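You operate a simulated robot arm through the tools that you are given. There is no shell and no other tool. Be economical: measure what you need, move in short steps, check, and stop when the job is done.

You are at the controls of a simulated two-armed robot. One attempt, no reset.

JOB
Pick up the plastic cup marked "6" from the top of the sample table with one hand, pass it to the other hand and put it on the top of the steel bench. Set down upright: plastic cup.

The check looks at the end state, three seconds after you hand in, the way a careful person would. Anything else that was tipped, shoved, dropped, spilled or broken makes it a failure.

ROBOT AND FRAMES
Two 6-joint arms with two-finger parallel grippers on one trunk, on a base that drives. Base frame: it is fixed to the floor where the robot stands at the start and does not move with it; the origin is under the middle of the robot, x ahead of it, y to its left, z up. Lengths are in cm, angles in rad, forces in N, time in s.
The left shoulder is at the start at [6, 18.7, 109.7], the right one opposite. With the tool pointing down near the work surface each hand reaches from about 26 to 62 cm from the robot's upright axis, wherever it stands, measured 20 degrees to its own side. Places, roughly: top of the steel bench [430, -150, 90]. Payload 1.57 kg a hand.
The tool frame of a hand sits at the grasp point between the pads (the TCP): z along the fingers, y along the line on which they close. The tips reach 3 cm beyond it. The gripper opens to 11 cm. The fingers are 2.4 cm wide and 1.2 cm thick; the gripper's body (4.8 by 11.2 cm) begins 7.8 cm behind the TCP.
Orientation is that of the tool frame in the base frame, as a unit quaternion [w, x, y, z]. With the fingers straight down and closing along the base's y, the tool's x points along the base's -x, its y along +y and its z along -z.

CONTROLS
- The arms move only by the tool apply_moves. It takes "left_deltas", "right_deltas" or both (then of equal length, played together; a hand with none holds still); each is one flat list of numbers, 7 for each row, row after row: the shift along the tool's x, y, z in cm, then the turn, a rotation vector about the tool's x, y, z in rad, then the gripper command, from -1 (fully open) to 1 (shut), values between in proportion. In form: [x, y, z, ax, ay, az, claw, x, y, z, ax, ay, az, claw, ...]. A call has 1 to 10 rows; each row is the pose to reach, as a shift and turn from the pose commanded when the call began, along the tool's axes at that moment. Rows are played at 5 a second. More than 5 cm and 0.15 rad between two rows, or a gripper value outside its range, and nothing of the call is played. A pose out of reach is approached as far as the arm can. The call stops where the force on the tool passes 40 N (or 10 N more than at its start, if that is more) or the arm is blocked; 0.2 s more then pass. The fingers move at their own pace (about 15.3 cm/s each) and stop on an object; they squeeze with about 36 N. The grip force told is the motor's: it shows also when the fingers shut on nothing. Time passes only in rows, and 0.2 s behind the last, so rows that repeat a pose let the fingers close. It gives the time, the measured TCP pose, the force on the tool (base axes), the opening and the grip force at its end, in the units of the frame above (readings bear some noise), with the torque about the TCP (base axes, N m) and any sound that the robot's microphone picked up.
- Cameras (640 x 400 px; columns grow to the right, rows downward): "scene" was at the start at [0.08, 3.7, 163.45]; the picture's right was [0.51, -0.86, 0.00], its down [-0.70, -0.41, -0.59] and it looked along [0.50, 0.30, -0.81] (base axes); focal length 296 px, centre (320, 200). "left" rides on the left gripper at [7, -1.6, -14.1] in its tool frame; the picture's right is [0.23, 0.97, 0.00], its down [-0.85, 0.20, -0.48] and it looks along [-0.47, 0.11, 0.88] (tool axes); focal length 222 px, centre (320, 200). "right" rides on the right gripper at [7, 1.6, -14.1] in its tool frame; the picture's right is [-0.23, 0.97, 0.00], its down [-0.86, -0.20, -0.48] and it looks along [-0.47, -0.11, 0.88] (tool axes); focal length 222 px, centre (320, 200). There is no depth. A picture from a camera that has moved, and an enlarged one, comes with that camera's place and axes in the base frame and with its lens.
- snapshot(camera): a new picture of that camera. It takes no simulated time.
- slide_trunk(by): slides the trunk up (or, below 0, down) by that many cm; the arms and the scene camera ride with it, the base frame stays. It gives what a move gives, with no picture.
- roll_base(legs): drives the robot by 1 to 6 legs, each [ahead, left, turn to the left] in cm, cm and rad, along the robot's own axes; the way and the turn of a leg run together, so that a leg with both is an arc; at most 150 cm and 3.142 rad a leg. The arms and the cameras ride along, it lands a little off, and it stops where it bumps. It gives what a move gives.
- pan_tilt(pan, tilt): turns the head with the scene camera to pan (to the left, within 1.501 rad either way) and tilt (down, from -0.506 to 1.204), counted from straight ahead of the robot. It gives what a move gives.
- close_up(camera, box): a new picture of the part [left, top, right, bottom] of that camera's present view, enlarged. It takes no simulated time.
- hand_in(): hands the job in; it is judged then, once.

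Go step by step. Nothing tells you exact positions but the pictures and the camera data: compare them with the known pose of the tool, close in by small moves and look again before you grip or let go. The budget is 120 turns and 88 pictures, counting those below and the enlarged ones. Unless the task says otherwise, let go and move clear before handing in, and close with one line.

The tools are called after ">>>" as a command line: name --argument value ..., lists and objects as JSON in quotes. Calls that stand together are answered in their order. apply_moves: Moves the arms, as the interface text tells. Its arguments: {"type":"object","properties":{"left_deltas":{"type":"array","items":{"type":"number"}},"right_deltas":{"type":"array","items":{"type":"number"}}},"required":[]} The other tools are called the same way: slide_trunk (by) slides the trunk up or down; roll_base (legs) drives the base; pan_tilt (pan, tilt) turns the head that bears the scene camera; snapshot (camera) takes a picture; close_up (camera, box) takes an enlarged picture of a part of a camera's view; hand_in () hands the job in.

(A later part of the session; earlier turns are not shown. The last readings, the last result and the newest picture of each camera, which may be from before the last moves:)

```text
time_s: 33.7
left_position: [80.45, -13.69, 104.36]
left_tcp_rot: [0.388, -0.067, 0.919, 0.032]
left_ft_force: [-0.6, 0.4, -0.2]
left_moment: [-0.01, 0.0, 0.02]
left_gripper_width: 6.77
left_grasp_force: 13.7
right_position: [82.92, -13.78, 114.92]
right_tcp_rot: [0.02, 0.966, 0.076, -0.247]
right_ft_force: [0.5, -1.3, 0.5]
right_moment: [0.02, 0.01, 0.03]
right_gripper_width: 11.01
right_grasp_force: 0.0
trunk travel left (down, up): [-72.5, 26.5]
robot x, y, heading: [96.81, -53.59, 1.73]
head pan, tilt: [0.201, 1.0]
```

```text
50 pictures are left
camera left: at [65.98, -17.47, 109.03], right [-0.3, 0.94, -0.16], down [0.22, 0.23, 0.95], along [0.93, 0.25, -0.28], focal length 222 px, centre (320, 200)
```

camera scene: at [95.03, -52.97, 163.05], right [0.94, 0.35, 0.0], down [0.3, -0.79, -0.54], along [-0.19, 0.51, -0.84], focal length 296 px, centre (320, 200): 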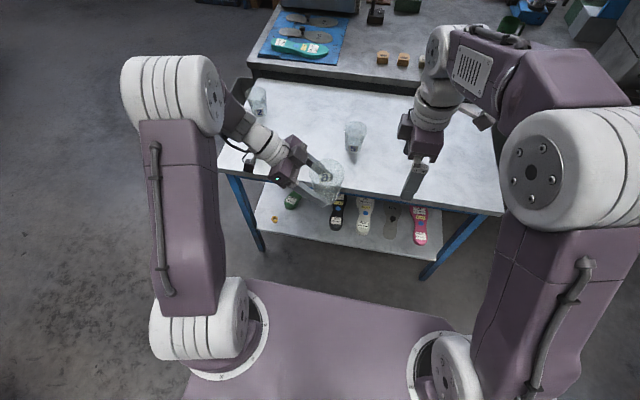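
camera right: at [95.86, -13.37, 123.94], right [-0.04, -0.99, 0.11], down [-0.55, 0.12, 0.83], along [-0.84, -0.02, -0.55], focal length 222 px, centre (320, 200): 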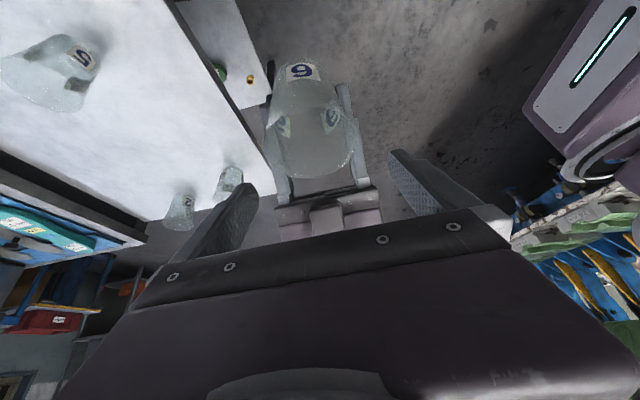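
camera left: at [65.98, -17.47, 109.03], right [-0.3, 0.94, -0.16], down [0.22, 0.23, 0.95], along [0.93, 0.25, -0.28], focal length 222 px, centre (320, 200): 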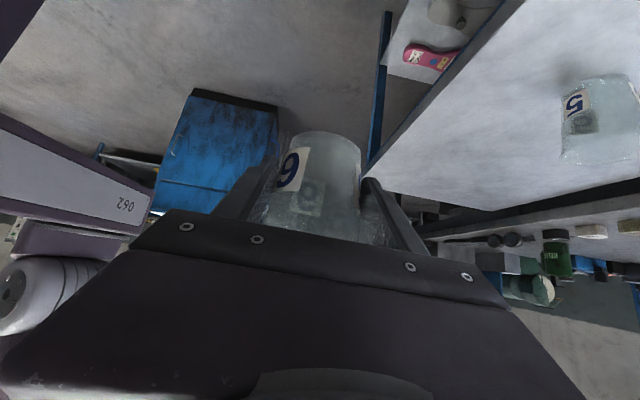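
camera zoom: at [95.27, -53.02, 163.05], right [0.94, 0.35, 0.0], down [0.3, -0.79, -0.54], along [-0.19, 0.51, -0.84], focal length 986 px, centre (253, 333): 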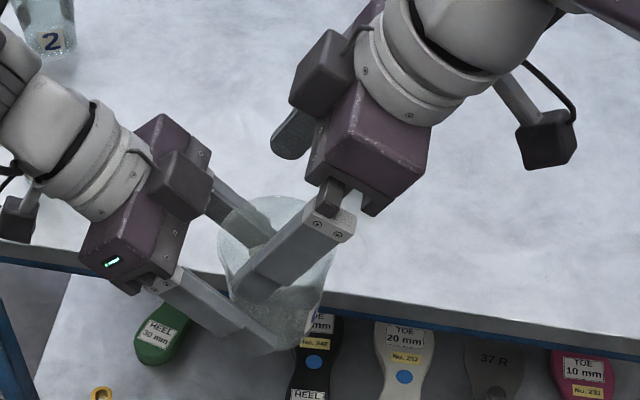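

Centred well (cup axis within ~0.1 cm of the right hand's plane). I'll lower 4.9 cm so the tips pass the rim but stay above the left fingers, then check.

>>> apply_moves --right_deltas '[1.17, 0, 2.15, 0, 0, 0, -1, 2.34, 0, 4.3, 0, 0, 0, -1, 2.34, 0, 4.3, 0, 0, 0, -1]'

>>> snapshot --camera "right"

>>> close_up --camera "scene" --box '[250, 100, 430, 220]'

```text
time_s: 34.5
left_position: [80.43, -13.78, 104.24]
left_tcp_rot: [0.389, -0.066, 0.918, 0.031]
left_ft_force: [-0.1, -0.4, -0.6]
left_moment: [0.0, -0.01, -0.04]
left_gripper_width: 6.74
left_grasp_force: 13.7
right_position: [82.88, -13.78, 110.07]
right_tcp_rot: [0.02, 0.966, 0.077, -0.246]
right_ft_force: [0.2, 1.1, -0.5]
right_moment: [-0.01, 0.03, 0.02]
right_gripper_width: 11.01
right_grasp_force: 0.0
trunk travel left (down, up): [-72.5, 26.5]
robot x, y, heading: [97.01, -53.64, 1.729]
head pan, tilt: [0.201, 1.0]
```

```text
49 pictures are left
camera right: at [95.74, -13.45, 119.08], right [-0.04, -0.99, 0.11], down [-0.55, 0.11, 0.83], along [-0.84, -0.02, -0.55], focal length 222 px, centre (320, 200)
```

right: 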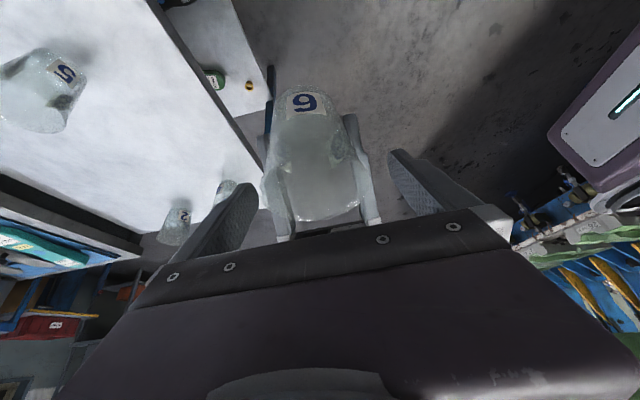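

```text
3.33 times, centred on (340, 160) of scene
camera zoom: at [95.12, -53.04, 163.05], right [0.94, 0.35, 0.0], down [0.3, -0.79, -0.54], along [-0.19, 0.51, -0.84], focal length 986 px, centre (253, 333)
```

zoom: 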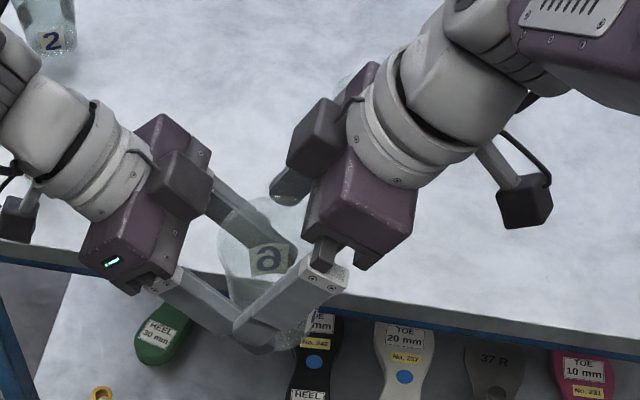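

Clearance between the two hands' fingers is good, about 2 cm. I'll lower another 0.8 cm and close the right gripper.

>>> apply_moves --right_deltas '[0.38, 0, 0.7, 0, 0, 0, -1, 0.38, 0, 0.7, 0, 0, 0, -0.6, 0.38, 0, 0.7, 0, 0, 0, -0.3, 0.38, 0, 0.7, 0, 0, 0, 0, 0.38, 0, 0.7, 0, 0, 0, 0.5, 0.38, 0, 0.7, 0, 0, 0, 1, 0.38, 0, 0.7, 0, 0, 0, 1, 0.38, 0, 0.7, 0, 0, 0, 1]'

>>> close_up --camera "scene" --box '[250, 100, 430, 220]'

>>> snapshot --camera "right"

```text
time_s: 36.3
left_position: [80.53, -13.61, 104.27]
left_tcp_rot: [0.389, -0.066, 0.918, 0.032]
left_ft_force: [2.7, -12.3, -8.6]
left_moment: [0.35, 0.23, -0.26]
left_gripper_width: 6.69
left_grasp_force: 13.8
right_position: [82.69, -13.91, 109.21]
right_tcp_rot: [0.019, 0.966, 0.077, -0.247]
right_ft_force: [-1.8, 13.3, 8.6]
right_moment: [0.32, 0.06, 0.0]
right_gripper_width: 7.98
right_grasp_force: 14.2
trunk travel left (down, up): [-72.5, 26.5]
robot x, y, heading: [97.08, -53.74, 1.73]
head pan, tilt: [0.201, 1.0]
```

```text
3.33 times, centred on (340, 160) of scene
camera zoom: at [95.13, -53.0, 163.05], right [0.94, 0.35, 0.0], down [0.3, -0.79, -0.54], along [-0.19, 0.51, -0.84], focal length 986 px, centre (253, 333)
```

zoom: 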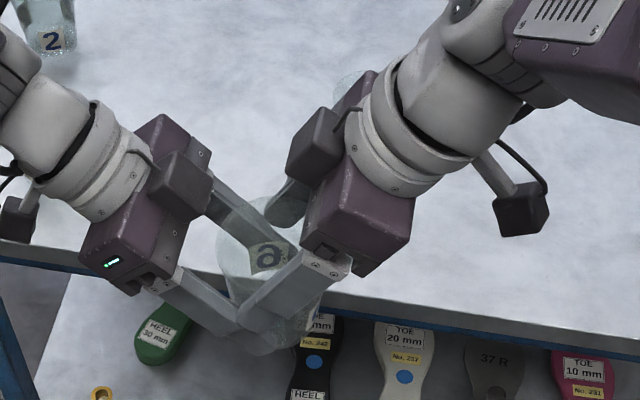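

```text
46 pictures are left
camera right: at [95.7, -13.42, 118.33], right [-0.04, -0.99, 0.11], down [-0.55, 0.11, 0.83], along [-0.84, -0.02, -0.55], focal length 222 px, centre (320, 200)
```

right: 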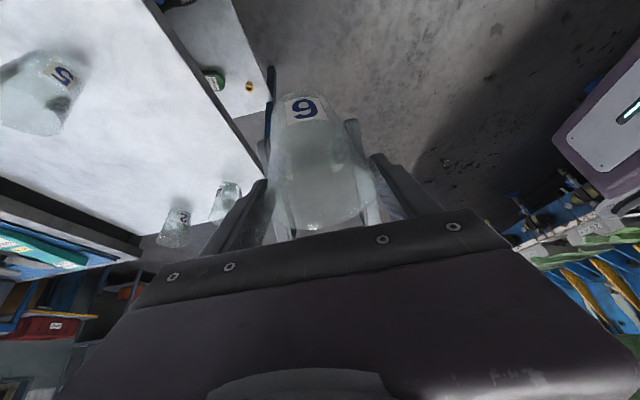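

Both grips are firm (right: 8.0 cm, 14 N). Now I open the left hand and withdraw it horizontally to the left.

>>> apply_moves --left_deltas '[0, 0, 0, 0, 0, 0, 0, 0, 0, 0, 0, 0, 0, -1, 0, 0, 0, 0, 0, 0, -1, 2.08, 0, -2.13, 0, 0, 0, -1, 4.2, 0, -4.26, 0, 0, 0, -1, 6.9, 0, -7.1, 0, 0, 0, -1, 9.7, 0, -9.9, 0, 0, 0, -1, 9.7, 0, -9.9, 0, 0, 0, -1]'

>>> snapshot --camera "scene"

>>> snapshot --camera "right"

>>> snapshot --camera "left"

```text
time_s: 38.1
left_position: [66.99, -15.77, 104.13]
left_tcp_rot: [0.388, -0.066, 0.919, 0.031]
left_ft_force: [0.0, -0.4, 0.1]
left_moment: [0.03, 0.01, 0.0]
left_gripper_width: 10.97
left_grasp_force: 0.0
right_position: [82.76, -13.9, 109.23]
right_tcp_rot: [0.019, 0.966, 0.076, -0.248]
right_ft_force: [0.3, 0.8, -0.3]
right_moment: [-0.01, 0.02, 0.03]
right_gripper_width: 7.98
right_grasp_force: 13.9
trunk travel left (down, up): [-72.5, 26.5]
robot x, y, heading: [97.15, -53.71, 1.729]
head pan, tilt: [0.201, 1.0]
```

```text
45 pictures are left
camera scene: at [95.24, -52.98, 163.05], right [0.94, 0.35, 0.0], down [0.3, -0.79, -0.54], along [-0.19, 0.51, -0.84], focal length 296 px, centre (320, 200)
```

scene: 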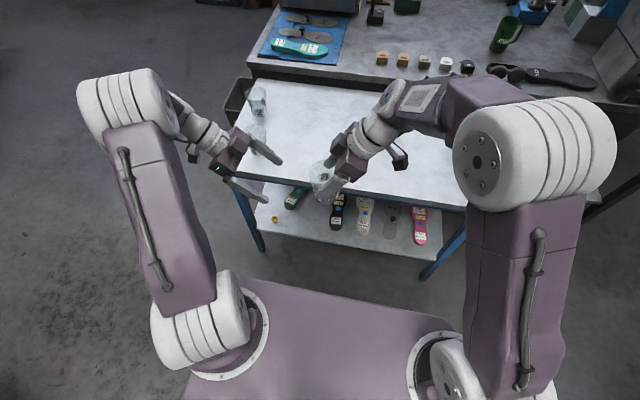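

```text
44 pictures are left
camera right: at [95.79, -13.42, 118.3], right [-0.04, -0.99, 0.11], down [-0.55, 0.12, 0.83], along [-0.84, -0.02, -0.55], focal length 222 px, centre (320, 200)
```

right: 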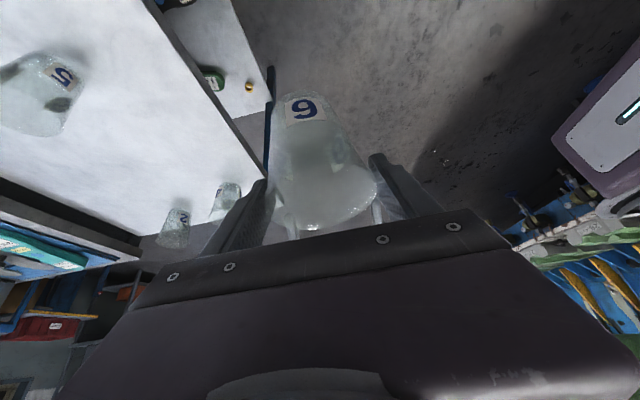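

```text
43 pictures are left
camera left: at [52.34, -19.57, 108.91], right [-0.3, 0.94, -0.16], down [0.22, 0.23, 0.95], along [0.93, 0.25, -0.28], focal length 222 px, centre (320, 200)
```

left: 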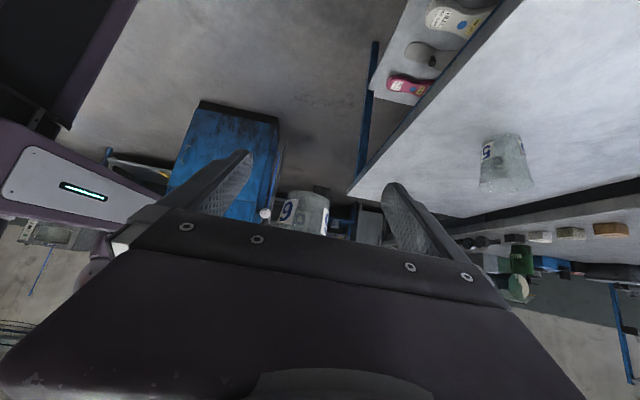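

The pass worked: the right hand holds the cup upright and the left is clear. I'll turn toward the bench and survey the route.

>>> roll_base --legs '[[6, 0, 0], [0, 0, -1.95]]'

>>> pan_tilt --pan 0.0 --tilt 0.45

>>> snapshot --camera "scene"

>>> snapshot --camera "right"

```text
time_s: 43.8
left_position: [142.48, -35.05, 104.16]
left_tcp_rot: [0.24, 0.73, 0.562, -0.307]
left_ft_force: [-0.6, 0.6, 0.1]
left_moment: [-0.01, 0.02, -0.01]
left_gripper_width: 10.99
left_grasp_force: 0.1
right_position: [137.95, -50.22, 109.22]
right_tcp_rot: [0.195, -0.596, 0.764, 0.151]
right_ft_force: [-0.4, 0.7, -0.6]
right_moment: [0.0, -0.02, 0.0]
right_gripper_width: 7.96
right_grasp_force: 14.1
trunk travel left (down, up): [-72.5, 26.5]
robot x, y, heading: [95.84, -47.59, -0.246]
head pan, tilt: [0.201, 1.0]
```

```text
time_s: 44.7
left_position: [142.42, -34.94, 104.1]
left_tcp_rot: [0.241, 0.729, 0.562, -0.306]
left_ft_force: [0.7, -0.2, 0.0]
left_moment: [0.01, -0.01, -0.02]
left_gripper_width: 10.97
left_grasp_force: 0.1
right_position: [137.95, -50.29, 109.25]
right_tcp_rot: [0.195, -0.596, 0.764, 0.152]
right_ft_force: [0.6, 0.8, 0.3]
right_moment: [0.0, 0.01, 0.0]
right_gripper_width: 7.93
right_grasp_force: 13.9
trunk travel left (down, up): [-72.5, 26.5]
robot x, y, heading: [96.17, -47.52, -0.244]
head pan, tilt: [0.0, 0.45]
```

```text
42 pictures are left
camera scene: at [98.79, -48.38, 167.6], right [-0.24, -0.97, 0.0], down [-0.42, 0.11, -0.9], along [0.87, -0.22, -0.44], focal length 296 px, centre (320, 200)
```

scene: 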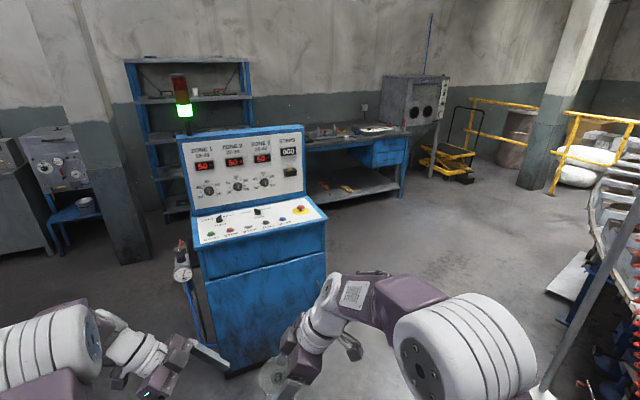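

```text
41 pictures are left
camera right: at [133.2, -62.37, 118.31], right [-0.9, 0.43, 0.11], down [0.32, 0.46, 0.83], along [0.31, 0.78, -0.55], focal length 222 px, centre (320, 200)
```

right: 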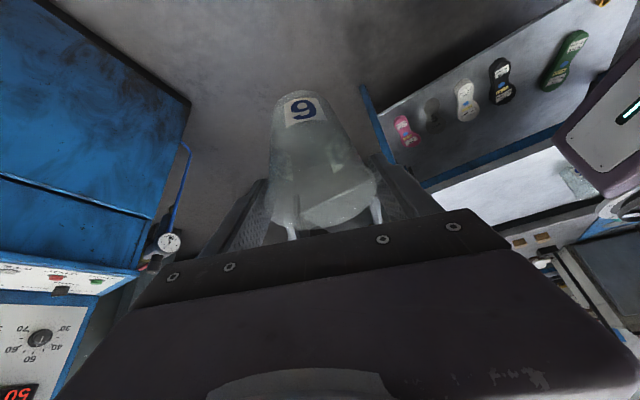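

The control cabinet front is at x≈218, y −23…−83, blocking the direct way; I must pass between it and the tool cart. I'll look right to locate the cart precisely.

>>> pan_tilt --pan -0.8 --tilt 0.75

>>> snapshot --camera "scene"

```text
time_s: 45.9
left_position: [142.49, -34.92, 104.17]
left_tcp_rot: [0.241, 0.729, 0.562, -0.307]
left_ft_force: [0.3, 0.0, -0.2]
left_moment: [0.02, -0.03, -0.03]
left_gripper_width: 11.0
left_grasp_force: 0.1
right_position: [137.95, -50.23, 109.34]
right_tcp_rot: [0.196, -0.596, 0.764, 0.151]
right_ft_force: [0.4, 0.9, -0.4]
right_moment: [0.01, 0.0, 0.02]
right_gripper_width: 7.94
right_grasp_force: 13.9
trunk travel left (down, up): [-72.5, 26.5]
robot x, y, heading: [95.52, -47.83, -0.241]
head pan, tilt: [-0.799, 0.75]
```

```text
40 pictures are left
camera scene: at [94.05, -53.32, 164.97], right [-0.86, -0.5, 0.0], down [-0.34, 0.59, -0.73], along [0.37, -0.63, -0.68], focal length 296 px, centre (320, 200)
```

scene: 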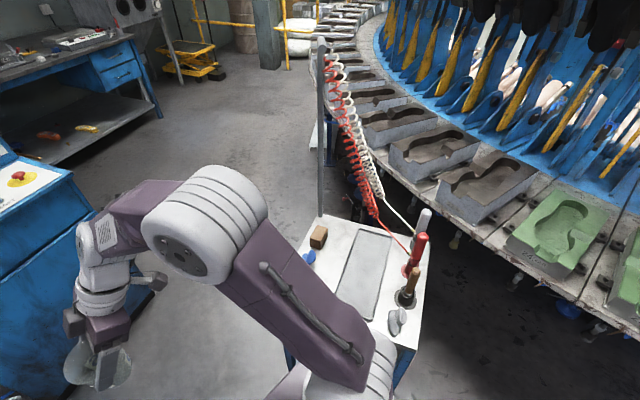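

The gap between cart and cabinet is about 80 cm wide, passable on a diagonal. First I'll pull both hands more to the middle/right and raise the trunk for clearance.

>>> apply_moves --left_deltas '[-1.4, 0, 1.43, 0, 0, 0, -1, -2.8, 0, 2.85, 0, 0, 0, -1, -4.2, 0, 4.3, 0, 0, 0, -1, -5.6, 0, 5.7, 0, 0, 0, -1, -5.6, 0, 5.7, 0, 0, 0, -1]' --right_deltas '[2.6, 0, -1.4, 0, 0, 0, 1, 5.2, 0, -2.9, 0, 0, 0, 1, 7.9, 0, -4.3, 0, 0, 0, 1, 10.5, 0, -5.75, 0, 0, 0, 1, 10.5, 0, -5.75, 0, 0, 0, 1]'

>>> slide_trunk --by 12

>>> roll_base --legs '[[44, 19, 0], [0, 0, -0.69]]'

>>> pan_tilt --pan 0.3 --tilt 0.75

>>> snapshot --camera "scene"

```text
time_s: 47.1
left_position: [140.32, -42.65, 104.07]
left_tcp_rot: [0.241, 0.73, 0.562, -0.307]
left_ft_force: [0.4, 1.2, -0.8]
left_moment: [-0.01, -0.01, -0.04]
left_gripper_width: 11.05
left_grasp_force: 0.1
right_position: [134.84, -61.92, 109.37]
right_tcp_rot: [0.195, -0.596, 0.764, 0.151]
right_ft_force: [-0.4, 0.1, 0.5]
right_moment: [-0.01, -0.01, 0.06]
right_gripper_width: 7.96
right_grasp_force: 14.0
trunk travel left (down, up): [-72.5, 26.5]
robot x, y, heading: [95.9, -47.63, -0.244]
head pan, tilt: [-0.799, 0.75]
```

```text
time_s: 48.6
left_position: [140.24, -42.8, 116.04]
left_tcp_rot: [0.241, 0.729, 0.562, -0.307]
left_ft_force: [-0.7, 0.0, 0.1]
left_moment: [-0.01, 0.0, 0.0]
left_gripper_width: 11.04
left_grasp_force: 0.1
right_position: [134.82, -61.93, 121.26]
right_tcp_rot: [0.194, -0.596, 0.764, 0.152]
right_ft_force: [0.8, -0.4, 0.6]
right_moment: [0.03, 0.04, -0.01]
right_gripper_width: 7.94
right_grasp_force: 14.3
trunk travel left (down, up): [-84.5, 14.5]
robot x, y, heading: [95.81, -47.68, -0.244]
head pan, tilt: [-0.799, 0.75]
```

```text
time_s: 53.2
left_position: [180.07, -64.15, 116.1]
left_tcp_rot: [0.122, 0.877, 0.281, -0.37]
left_ft_force: [-0.3, 0.5, -0.1]
left_moment: [-0.02, 0.0, 0.01]
left_gripper_width: 11.01
left_grasp_force: 0.0
right_position: [163.62, -75.47, 121.26]
right_tcp_rot: [0.234, -0.302, 0.921, 0.077]
right_ft_force: [0.4, 0.1, -0.1]
right_moment: [0.0, 0.0, -0.02]
right_gripper_width: 7.95
right_grasp_force: 14.0
trunk travel left (down, up): [-84.5, 14.5]
robot x, y, heading: [142.78, -39.7, -0.935]
head pan, tilt: [-0.799, 0.75]
```

```text
time_s: 54.6
left_position: [180.06, -64.17, 116.12]
left_tcp_rot: [0.122, 0.877, 0.282, -0.37]
left_ft_force: [-0.8, -0.9, 0.0]
left_moment: [-0.03, -0.02, -0.03]
left_gripper_width: 11.03
left_grasp_force: 0.1
right_position: [163.56, -75.56, 121.29]
right_tcp_rot: [0.236, -0.301, 0.921, 0.077]
right_ft_force: [-0.1, -1.0, -0.1]
right_moment: [-0.02, -0.03, -0.03]
right_gripper_width: 7.93
right_grasp_force: 13.8
trunk travel left (down, up): [-84.5, 14.5]
robot x, y, heading: [142.94, -39.43, -0.933]
head pan, tilt: [0.3, 0.75]
```

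```text
39 pictures are left
camera scene: at [145.71, -39.72, 176.96], right [-0.6, -0.8, 0.0], down [-0.55, 0.41, -0.73], along [0.59, -0.44, -0.68], focal length 296 px, centre (320, 200)
```

scene: 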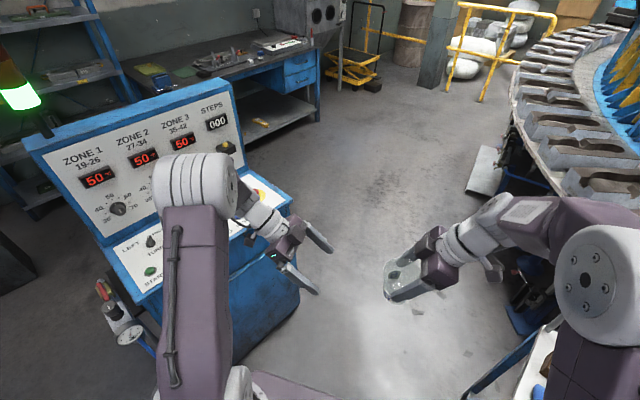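

Corner of the cabinet is ~34 cm left and the cart ~36 cm right of my line, so I'm centred in the gap. I'll drive straight through diagonally.

>>> roll_base --legs '[[60, 0, 0]]'

>>> snapshot --camera "scene"

```text
time_s: 58.0
left_position: [215.72, -111.77, 116.05]
left_tcp_rot: [0.123, 0.876, 0.283, -0.37]
left_ft_force: [0.3, 1.1, -0.4]
left_moment: [-0.02, -0.01, 0.03]
left_gripper_width: 11.01
left_grasp_force: 0.2
right_position: [199.36, -123.27, 121.37]
right_tcp_rot: [0.235, -0.305, 0.92, 0.077]
right_ft_force: [-0.7, -0.5, -0.5]
right_moment: [-0.03, 0.01, -0.03]
right_gripper_width: 7.94
right_grasp_force: 14.1
trunk travel left (down, up): [-84.5, 14.5]
robot x, y, heading: [178.31, -87.56, -0.935]
head pan, tilt: [0.3, 0.75]
```

```text
38 pictures are left
camera scene: at [181.14, -87.6, 176.97], right [-0.59, -0.81, 0.0], down [-0.55, 0.4, -0.73], along [0.59, -0.43, -0.68], focal length 296 px, centre (320, 200)
```

scene: 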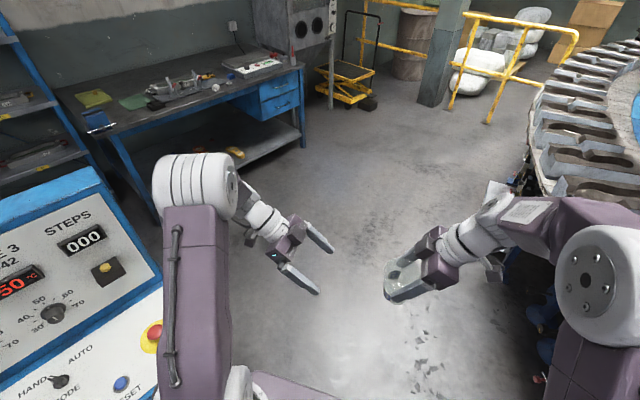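

I'm through the gap; the bench front edge runs near x≈372 from y −80 to −211, with some items on its top. I'll clear the cabinet, turn to face the bench and look.

>>> roll_base --legs '[[58, 0, 0], [0, 0, 0.9], [80, 0, 0]]'

>>> pan_tilt --pan 0.0 --tilt 0.6

>>> snapshot --camera "scene"

```text
time_s: 67.5
left_position: [335.65, -119.38, 116.14]
left_tcp_rot: [0.275, 0.66, 0.642, -0.277]
left_ft_force: [-0.2, 1.3, 0.4]
left_moment: [0.02, -0.01, 0.03]
left_gripper_width: 10.98
left_grasp_force: 0.1
right_position: [334.78, -139.34, 121.39]
right_tcp_rot: [0.176, -0.68, 0.691, 0.173]
right_ft_force: [-0.6, -0.3, -0.7]
right_moment: [0.02, -0.02, -0.01]
right_gripper_width: 7.87
right_grasp_force: 13.6
trunk travel left (down, up): [-84.5, 14.5]
robot x, y, heading: [293.54, -134.41, -0.016]
head pan, tilt: [0.3, 0.75]
```

```text
time_s: 68.3
left_position: [335.82, -119.24, 116.05]
left_tcp_rot: [0.275, 0.66, 0.642, -0.278]
left_ft_force: [0.8, -0.4, -0.7]
left_moment: [-0.01, -0.03, 0.0]
left_gripper_width: 10.99
left_grasp_force: 0.0
right_position: [334.87, -139.29, 121.28]
right_tcp_rot: [0.177, -0.679, 0.691, 0.173]
right_ft_force: [0.0, 0.3, -0.1]
right_moment: [0.0, 0.04, 0.04]
right_gripper_width: 7.88
right_grasp_force: 13.5
trunk travel left (down, up): [-84.5, 14.5]
robot x, y, heading: [293.97, -134.22, -0.014]
head pan, tilt: [0.0, 0.6]
```

```text
37 pictures are left
camera scene: at [296.4, -134.33, 178.25], right [-0.01, -1.0, 0.0], down [-0.57, 0.01, -0.82], along [0.82, -0.01, -0.57], focal length 296 px, centre (320, 200)
```

scene: 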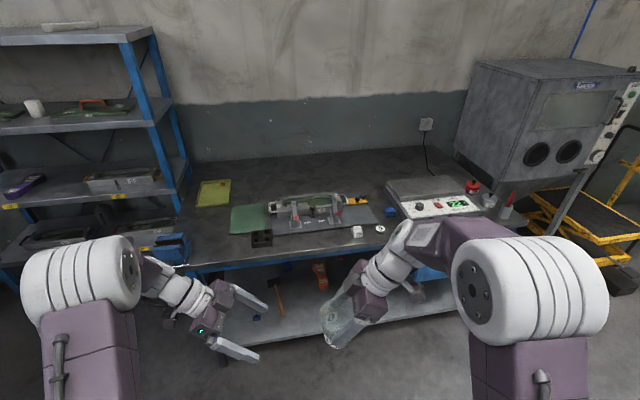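

The bench is ahead with a jig, sheets, and a controller on it; I'll zoom in to find a free spot and the front edge.

>>> close_up --camera "scene" --box '[180, 150, 500, 330]'

```text
2.00 times, centred on (340, 240) of scene
camera zoom: at [296.4, -134.33, 178.25], right [-0.01, -1.0, 0.0], down [-0.57, 0.01, -0.82], along [0.82, -0.01, -0.57], focal length 592 px, centre (280, 120)
```

zoom: 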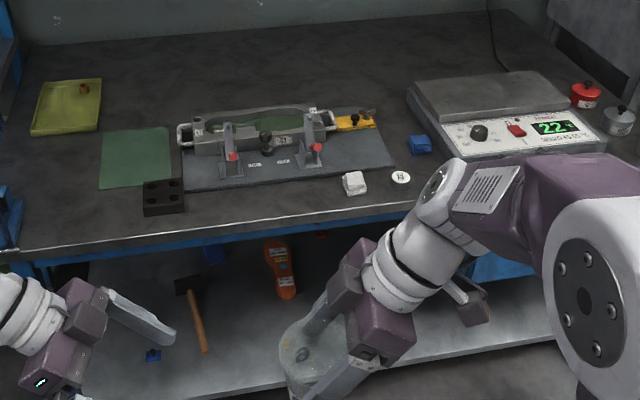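

A free strip lies between the black block and the white cube in front of the jig, around (392, −131); the front edge there is x≈385. I'll pull the left hand back, drive closer, and look again.

>>> apply_moves --left_deltas '[-1, -3.3, -1, 0, 0, 0, -1, -2, -6.6, -1.9, 0, 0, 0, -1, -2.9, -10, -2.8, 0, 0, 0, -1, -2.9, -10, -2.8, 0, 0, 0, -1]'

>>> roll_base --legs '[[42, 9, 0]]'

>>> pan_tilt --pan 0.0 --tilt 0.9

>>> snapshot --camera "scene"

>>> snapshot --camera "right"

```text
time_s: 69.3
left_position: [325.66, -118.96, 120.22]
left_tcp_rot: [0.274, 0.66, 0.642, -0.277]
left_ft_force: [0.2, -0.1, 0.0]
left_moment: [0.0, 0.01, -0.02]
left_gripper_width: 10.99
left_grasp_force: 0.0
right_position: [334.9, -139.38, 121.34]
right_tcp_rot: [0.175, -0.68, 0.691, 0.173]
right_ft_force: [0.0, -0.8, -0.6]
right_moment: [-0.01, 0.04, -0.01]
right_gripper_width: 7.88
right_grasp_force: 14.1
trunk travel left (down, up): [-84.5, 14.5]
robot x, y, heading: [293.42, -134.29, -0.013]
head pan, tilt: [0.0, 0.6]
```

```text
time_s: 71.9
left_position: [368.07, -111.38, 120.23]
left_tcp_rot: [0.273, 0.665, 0.637, -0.279]
left_ft_force: [-0.7, 0.1, 0.8]
left_moment: [-0.03, -0.01, 0.01]
left_gripper_width: 10.98
left_grasp_force: 0.1
right_position: [377.07, -131.88, 121.38]
right_tcp_rot: [0.178, -0.675, 0.695, 0.172]
right_ft_force: [-0.7, 0.0, 0.5]
right_moment: [-0.01, 0.02, -0.02]
right_gripper_width: 7.86
right_grasp_force: 13.9
trunk travel left (down, up): [-84.5, 14.5]
robot x, y, heading: [336.22, -126.27, -0.034]
head pan, tilt: [0.0, 0.6]
```

```text
time_s: 72.7
left_position: [368.3, -111.31, 120.15]
left_tcp_rot: [0.273, 0.664, 0.637, -0.279]
left_ft_force: [0.4, 0.6, -0.9]
left_moment: [0.02, 0.02, 0.03]
left_gripper_width: 11.0
left_grasp_force: 0.1
right_position: [377.2, -131.83, 121.27]
right_tcp_rot: [0.177, -0.674, 0.696, 0.172]
right_ft_force: [-0.3, 0.0, 1.1]
right_moment: [0.03, 0.02, 0.0]
right_gripper_width: 7.85
right_grasp_force: 14.0
trunk travel left (down, up): [-84.5, 14.5]
robot x, y, heading: [335.99, -126.0, -0.031]
head pan, tilt: [0.0, 0.901]
```

```text
35 pictures are left
camera scene: at [337.49, -126.25, 175.78], right [-0.03, -1.0, 0.0], down [-0.78, 0.02, -0.62], along [0.62, -0.02, -0.78], focal length 296 px, centre (320, 200)
```

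scene: 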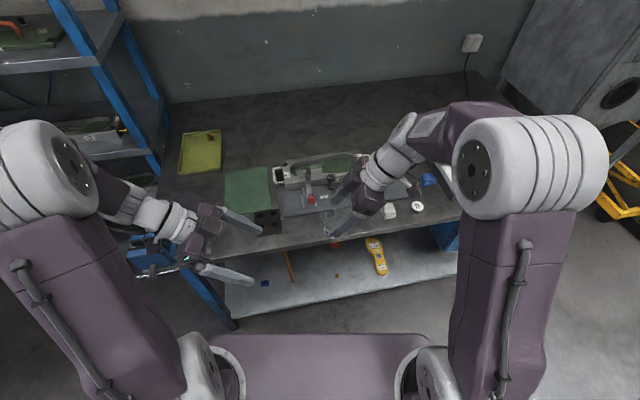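

```text
34 pictures are left
camera right: at [375.15, -144.71, 130.25], right [-0.97, 0.23, 0.11], down [0.22, 0.51, 0.83], along [0.13, 0.83, -0.55], focal length 222 px, centre (320, 200)
```

right: 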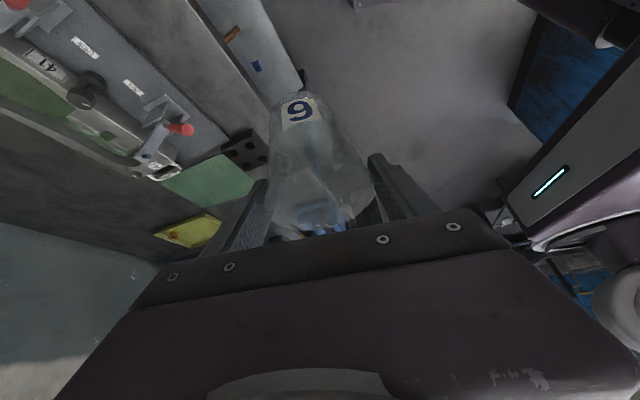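

The cup is upright and near the bench edge. I'll zoom to refine edge location and heights.

>>> close_up --camera "scene" --box '[220, 140, 460, 290]'

>>> snapshot --camera "left"

```text
2.67 times, centred on (340, 215) of scene
camera zoom: at [337.49, -126.25, 175.78], right [-0.03, -1.0, 0.0], down [-0.78, 0.02, -0.62], along [0.62, -0.02, -0.78], focal length 789 px, centre (267, 160)
```

zoom: 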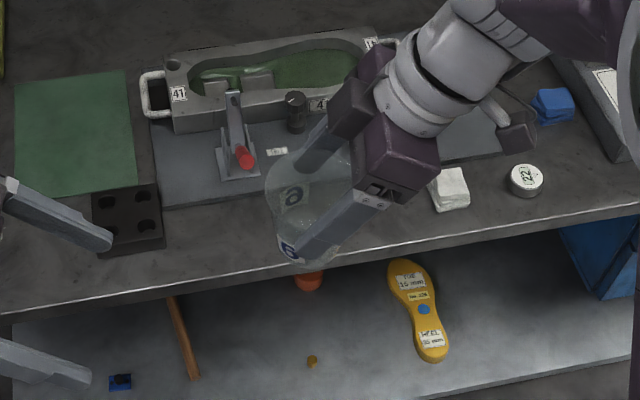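

```text
32 pictures are left
camera left: at [367.2, -96.27, 124.91], right [0.98, 0.12, -0.16], down [0.18, -0.26, 0.95], along [0.07, -0.96, -0.28], focal length 222 px, centre (320, 200)
```

left: 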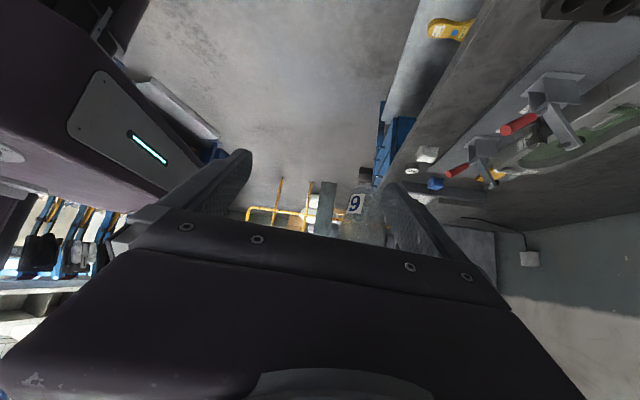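

The front edge at y≈−132 is near x≈390, the jig plate starts ~12 cm behind it. I'll target the cup at about (396.5, −134); drive 15 cm closer and look from the right-hand camera.

>>> roll_base --legs '[[15, -2, 0.03]]'

>>> close_up --camera "scene" --box '[220, 140, 460, 290]'

>>> snapshot --camera "right"

```text
time_s: 74.1
left_position: [382.37, -112.66, 120.19]
left_tcp_rot: [0.277, 0.655, 0.647, -0.274]
left_ft_force: [0.2, -0.5, 0.5]
left_moment: [0.03, -0.03, 0.04]
left_gripper_width: 11.0
left_grasp_force: 0.0
right_position: [391.91, -132.77, 121.37]
right_tcp_rot: [-0.175, 0.686, -0.685, -0.175]
right_ft_force: [-0.1, -0.7, 0.2]
right_moment: [-0.01, -0.02, 0.01]
right_gripper_width: 7.84
right_grasp_force: 14.1
trunk travel left (down, up): [-84.5, 14.5]
robot x, y, heading: [350.91, -128.5, -0.001]
head pan, tilt: [0.0, 0.901]
```

```text
2.67 times, centred on (340, 215) of scene
camera zoom: at [351.83, -128.34, 175.78], right [0.0, -1.0, 0.0], down [-0.78, 0.0, -0.62], along [0.62, 0.0, -0.78], focal length 789 px, centre (267, 160)
```

zoom: 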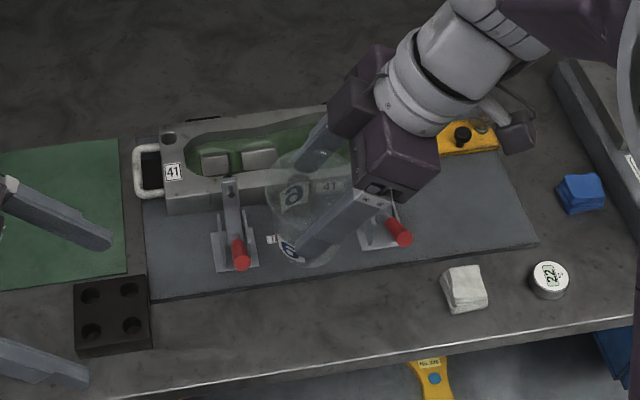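

```text
30 pictures are left
camera right: at [390.17, -145.66, 130.37], right [-0.97, 0.2, 0.11], down [0.2, 0.52, 0.83], along [0.11, 0.83, -0.55], focal length 222 px, centre (320, 200)
```

right: 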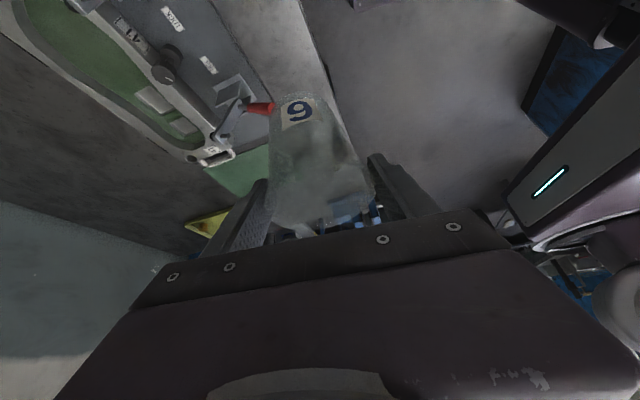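

The free strip is about 11.6 cm deep here (edge x≈391). I'll move the cup over (396.8, −134.5) and lower 14 cm, then check from several views.

>>> apply_moves --right_deltas '[0.48, -1.2, -0.27, 0, 0, 0, 1, 1.93, -4.9, -1.05, 0, 0, 0, 1, 4.2, -4.9, 3, 0, 0, 0, 1, 6.4, -4.9, 7.1, 0, 0, 0, 1, 8.64, -4.9, 11.24, 0, 0, 0, 1, 8.64, -4.9, 11.24, 0, 0, 0, 1]'

>>> close_up --camera "scene" --box '[220, 140, 460, 290]'

>>> snapshot --camera "right"

>>> snapshot --camera "left"

```text
time_s: 75.5
left_position: [382.55, -112.57, 120.24]
left_tcp_rot: [0.276, 0.655, 0.647, -0.275]
left_ft_force: [0.3, -0.1, 0.6]
left_moment: [0.03, 0.0, 0.01]
left_gripper_width: 11.01
left_grasp_force: 0.1
right_position: [396.97, -134.98, 107.19]
right_tcp_rot: [-0.175, 0.685, -0.685, -0.175]
right_ft_force: [-0.4, 0.3, 0.2]
right_moment: [0.0, 0.02, 0.03]
right_gripper_width: 7.84
right_grasp_force: 13.9
trunk travel left (down, up): [-84.5, 14.5]
robot x, y, heading: [350.86, -128.46, 0.002]
head pan, tilt: [0.0, 0.901]
```

```text
2.67 times, centred on (340, 215) of scene
camera zoom: at [352.22, -128.39, 175.77], right [0.0, -1.0, 0.0], down [-0.78, 0.0, -0.62], along [0.62, 0.0, -0.78], focal length 789 px, centre (267, 160)
```

zoom: 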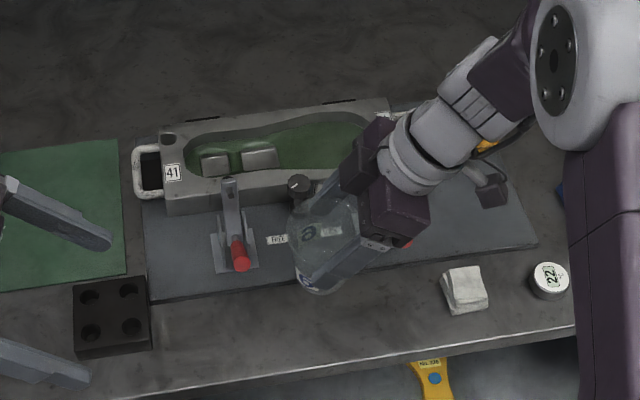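

```text
28 pictures are left
camera right: at [395.29, -147.87, 116.33], right [-0.97, 0.2, 0.11], down [0.2, 0.52, 0.83], along [0.11, 0.83, -0.55], focal length 222 px, centre (320, 200)
```

right: 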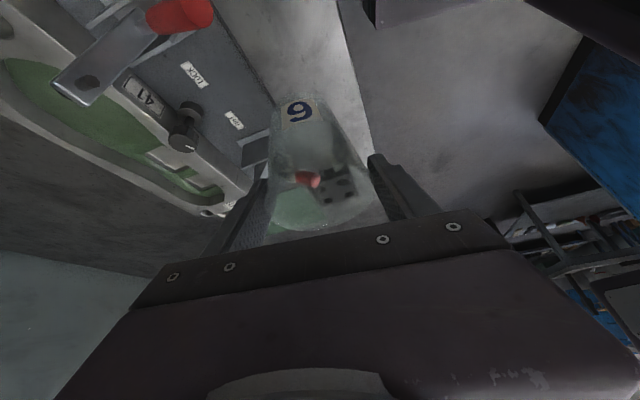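

```text
27 pictures are left
camera left: at [381.04, -97.52, 124.94], right [0.98, 0.15, -0.16], down [0.19, -0.25, 0.95], along [0.1, -0.96, -0.28], focal length 222 px, centre (320, 200)
```

left: 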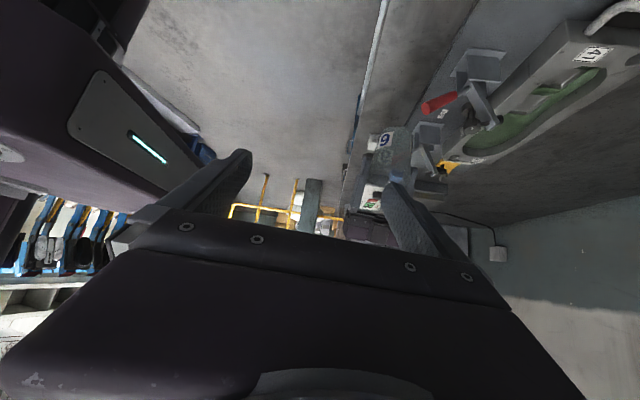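

The views agree: the cup base is over the free strip, ~5.6 cm from the edge and clear of the jig. I'll lower 7 cm and look.

>>> apply_moves --right_deltas '[0.96, -0.2, 1.76, 0, 0, 0, 1, 1.92, -0.2, 3.5, 0, 0, 0, 1, 2.87, -0.2, 5.27, 0, 0, 0, 1, 3.35, -0.2, 6.15, 0, 0, 0, 1, 3.35, -0.2, 6.15, 0, 0, 0, 1]'

>>> snapshot --camera "right"

>>> close_up --camera "left" --box '[330, 70, 510, 190]'

```text
time_s: 76.7
left_position: [382.55, -112.73, 120.04]
left_tcp_rot: [0.276, 0.656, 0.647, -0.276]
left_ft_force: [0.5, 0.4, 0.0]
left_moment: [0.01, -0.02, -0.02]
left_gripper_width: 11.02
left_grasp_force: 0.0
right_position: [397.3, -135.01, 100.28]
right_tcp_rot: [-0.175, 0.686, -0.685, -0.175]
right_ft_force: [-0.2, -0.6, 0.4]
right_moment: [-0.03, 0.0, -0.03]
right_gripper_width: 7.82
right_grasp_force: 13.8
trunk travel left (down, up): [-84.5, 14.5]
robot x, y, heading: [351.16, -128.31, 0.005]
head pan, tilt: [0.0, 0.901]
```

```text
26 pictures are left
camera right: at [395.61, -147.96, 109.25], right [-0.97, 0.2, 0.11], down [0.2, 0.52, 0.83], along [0.11, 0.83, -0.55], focal length 222 px, centre (320, 200)
```

right: 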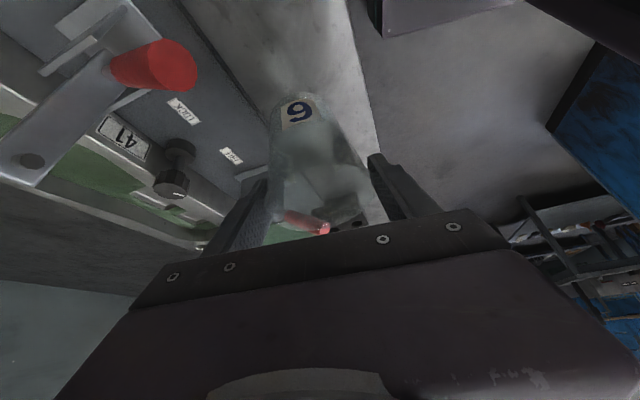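

```text
3.33 times, centred on (420, 130) of left
camera zoom: at [381.04, -97.51, 124.93], right [0.98, 0.15, -0.16], down [0.19, -0.25, 0.95], along [0.1, -0.96, -0.28], focal length 740 px, centre (-13, 433)
```

zoom: 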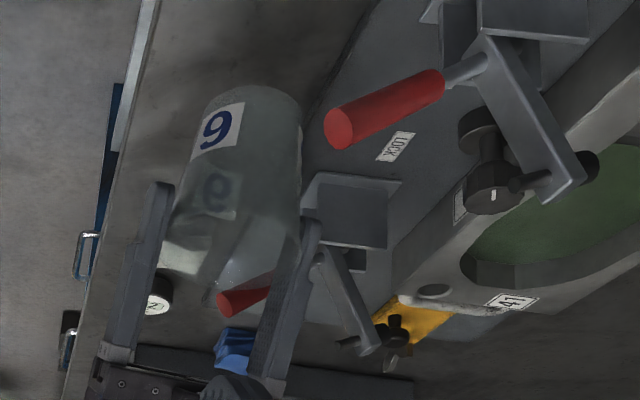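

The cup is clear of the clamp handles and just above the bench. I'll lower in small steps watching the force.

>>> apply_moves --right_deltas '[0.24, 0, 0.44, 0, 0, 0, 1, 0.48, 0, 0.88, 0, 0, 0, 1, 0.72, 0, 1.32, 0, 0, 0, 1, 0.96, 0, 1.76, 0, 0, 0, 1]'

>>> close_up --camera "left" --box '[330, 70, 510, 190]'

>>> close_up --camera "right" --box '[220, 50, 420, 250]'

```text
time_s: 77.7
left_position: [382.63, -112.58, 120.28]
left_tcp_rot: [0.276, 0.655, 0.647, -0.275]
left_ft_force: [-0.2, -0.3, -0.3]
left_moment: [0.0, 0.0, 0.01]
left_gripper_width: 10.99
left_grasp_force: 0.0
right_position: [397.16, -134.93, 98.25]
right_tcp_rot: [-0.175, 0.685, -0.685, -0.175]
right_ft_force: [-0.1, -0.6, 0.1]
right_moment: [0.04, -0.02, 0.0]
right_gripper_width: 7.81
right_grasp_force: 14.2
trunk travel left (down, up): [-84.5, 14.5]
robot x, y, heading: [350.8, -128.14, -0.002]
head pan, tilt: [0.0, 0.901]
```

```text
3.33 times, centred on (420, 130) of left
camera zoom: at [381.06, -97.52, 124.93], right [0.98, 0.15, -0.16], down [0.19, -0.25, 0.95], along [0.1, -0.96, -0.28], focal length 740 px, centre (-13, 433)
```

zoom: 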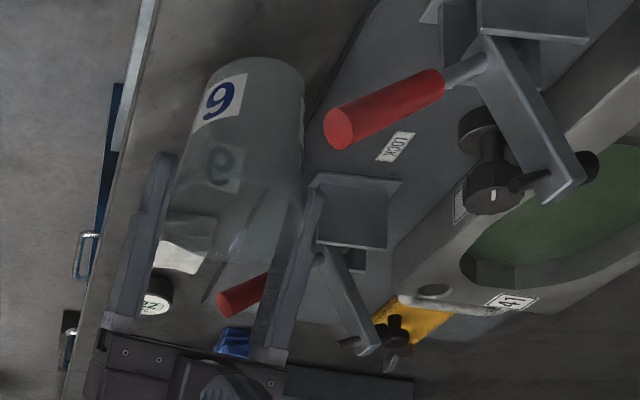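

```text
2.00 times, centred on (320, 150) of right
camera zoom: at [395.61, -147.82, 107.29], right [-0.97, 0.2, 0.11], down [0.2, 0.52, 0.83], along [0.11, 0.83, -0.55], focal length 444 px, centre (320, 300)
```

zoom: 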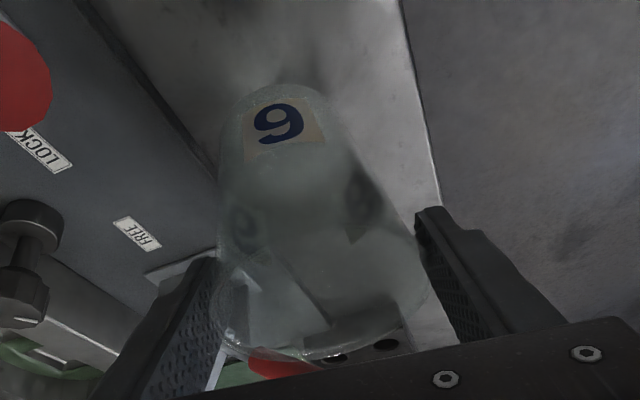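

No contact yet with base near z≈88.7, so I continue down another 2 cm in finer steps.

>>> apply_moves --right_deltas '[0.19, 0, 0.35, 0, 0, 0, 1, 0.38, 0, 0.7, 0, 0, 0, 1, 0.57, 0, 1.05, 0, 0, 0, 1, 0.76, 0, 1.4, 0, 0, 0, 1, 0.96, 0, 1.76, 0, 0, 0, 1]'

>>> close_up --camera "left" --box '[330, 70, 510, 190]'

```text
time_s: 78.9
left_position: [382.51, -112.6, 120.23]
left_tcp_rot: [0.277, 0.654, 0.648, -0.275]
left_ft_force: [0.1, -0.6, 0.2]
left_moment: [-0.01, -0.02, 0.01]
left_gripper_width: 11.01
left_grasp_force: 0.0
right_position: [397.14, -134.85, 96.29]
right_tcp_rot: [0.176, -0.685, 0.685, 0.173]
right_ft_force: [2.1, 0.7, 4.1]
right_moment: [0.0, -0.02, -0.03]
right_gripper_width: 7.8
right_grasp_force: 14.0
trunk travel left (down, up): [-84.5, 14.5]
robot x, y, heading: [350.9, -128.29, -0.0]
head pan, tilt: [0.0, 0.901]
```

```text
3.33 times, centred on (420, 130) of left
camera zoom: at [380.98, -97.53, 124.97], right [0.98, 0.15, -0.16], down [0.19, -0.25, 0.95], along [0.1, -0.96, -0.28], focal length 740 px, centre (-13, 433)
```

zoom: 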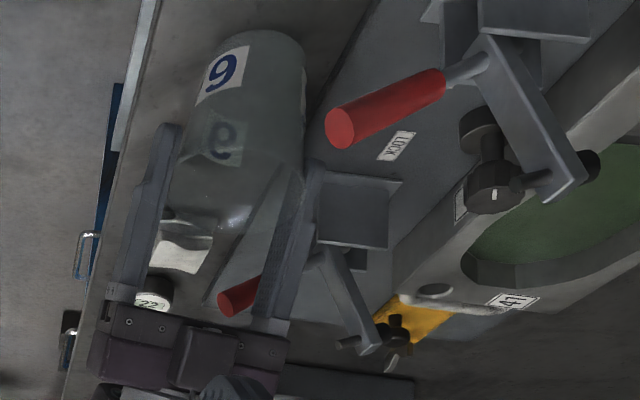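

Contact begins (4 N upward). I'll press 0.3 cm more to seat the base flat.

>>> apply_moves --right_deltas '[0.07, 0, 0.13, 0, 0, 0, 1, 0.14, 0, 0.26, 0, 0, 0, 1]'

>>> close_up --camera "right" --box '[220, 50, 420, 250]'

>>> close_up --camera "scene" --box '[260, 180, 420, 290]'

```text
time_s: 79.5
left_position: [382.68, -112.41, 120.18]
left_tcp_rot: [0.276, 0.655, 0.647, -0.275]
left_ft_force: [0.1, -0.8, 0.2]
left_moment: [-0.01, 0.03, -0.01]
left_gripper_width: 10.98
left_grasp_force: 0.0
right_position: [397.25, -134.9, 95.99]
right_tcp_rot: [0.175, -0.685, 0.686, 0.174]
right_ft_force: [1.9, 1.0, 7.7]
right_moment: [0.14, -0.05, -0.05]
right_gripper_width: 7.67
right_grasp_force: 14.0
trunk travel left (down, up): [-84.5, 14.5]
robot x, y, heading: [350.85, -128.28, -0.003]
head pan, tilt: [0.0, 0.901]
```

```text
2.00 times, centred on (320, 150) of right
camera zoom: at [395.56, -147.76, 104.9], right [-0.97, 0.2, 0.11], down [0.2, 0.52, 0.83], along [0.11, 0.83, -0.55], focal length 444 px, centre (320, 300)
```

zoom: 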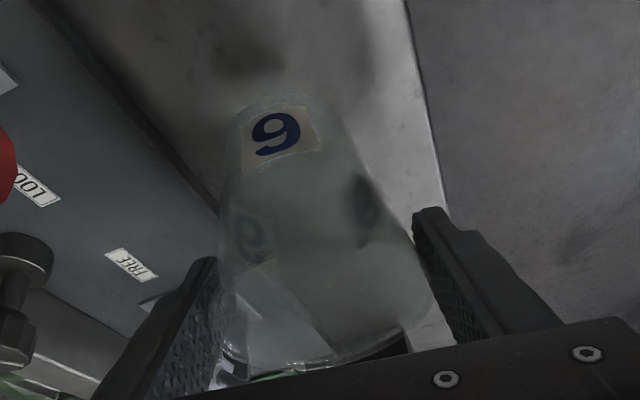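

```text
3.64 times, centred on (340, 235) of scene
camera zoom: at [352.26, -128.32, 175.77], right [0.0, -1.0, 0.0], down [-0.78, 0.0, -0.62], along [0.62, 0.0, -0.78], focal length 1076 px, centre (247, 73)
```

zoom: 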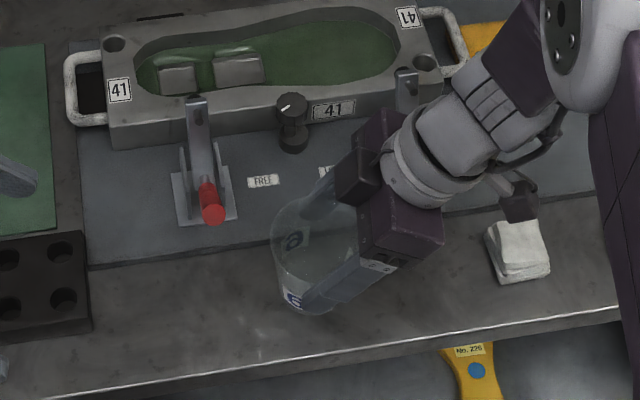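

The cup is seated (7.7 N, base flat on the strip). I'll open the right gripper gently without moving and check.

>>> apply_moves --right_deltas '[0, 0, 0, 0, 0, 0, 0.2, 0, 0, 0, 0, 0, 0, -0.2, 0, 0, 0, 0, 0, 0, -0.5, 0, 0, 0, 0, 0, 0, -0.75, 0, 0, 0, 0, 0, 0, -0.75]'

>>> close_up --camera "right" --box '[220, 50, 420, 250]'

>>> close_up --camera "left" --box '[330, 70, 510, 190]'

```text
time_s: 80.7
left_position: [382.67, -112.63, 120.15]
left_tcp_rot: [0.276, 0.656, 0.647, -0.275]
left_ft_force: [-0.5, -1.1, 0.3]
left_moment: [-0.02, 0.02, 0.02]
left_gripper_width: 11.0
left_grasp_force: 0.1
right_position: [397.19, -134.93, 95.86]
right_tcp_rot: [0.175, -0.685, 0.685, 0.176]
right_ft_force: [-0.1, -1.0, 0.0]
right_moment: [-0.02, 0.03, 0.0]
right_gripper_width: 9.6
right_grasp_force: 0.0
trunk travel left (down, up): [-84.5, 14.5]
robot x, y, heading: [350.83, -128.63, 0.006]
head pan, tilt: [0.0, 0.901]
```

```text
2.00 times, centred on (320, 150) of right
camera zoom: at [395.53, -147.81, 104.91], right [-0.97, 0.2, 0.11], down [0.2, 0.52, 0.83], along [0.11, 0.83, -0.55], focal length 444 px, centre (320, 300)
```

zoom: 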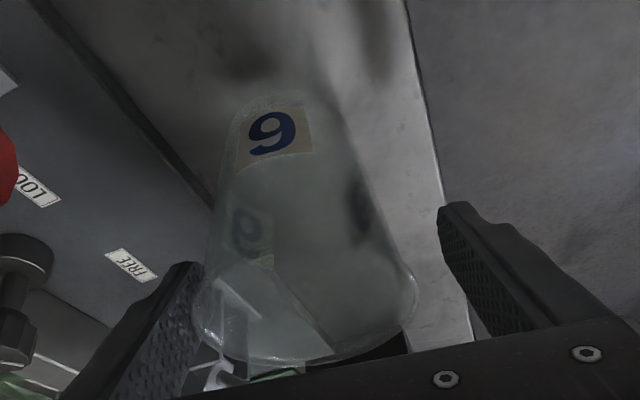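

```text
3.33 times, centred on (420, 130) of left
camera zoom: at [381.05, -97.52, 124.93], right [0.98, 0.15, -0.16], down [0.19, -0.25, 0.95], along [0.1, -0.96, -0.28], focal length 740 px, centre (-13, 433)
```

zoom: 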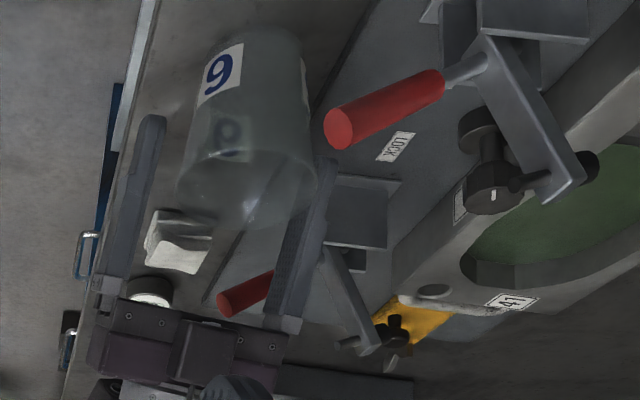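

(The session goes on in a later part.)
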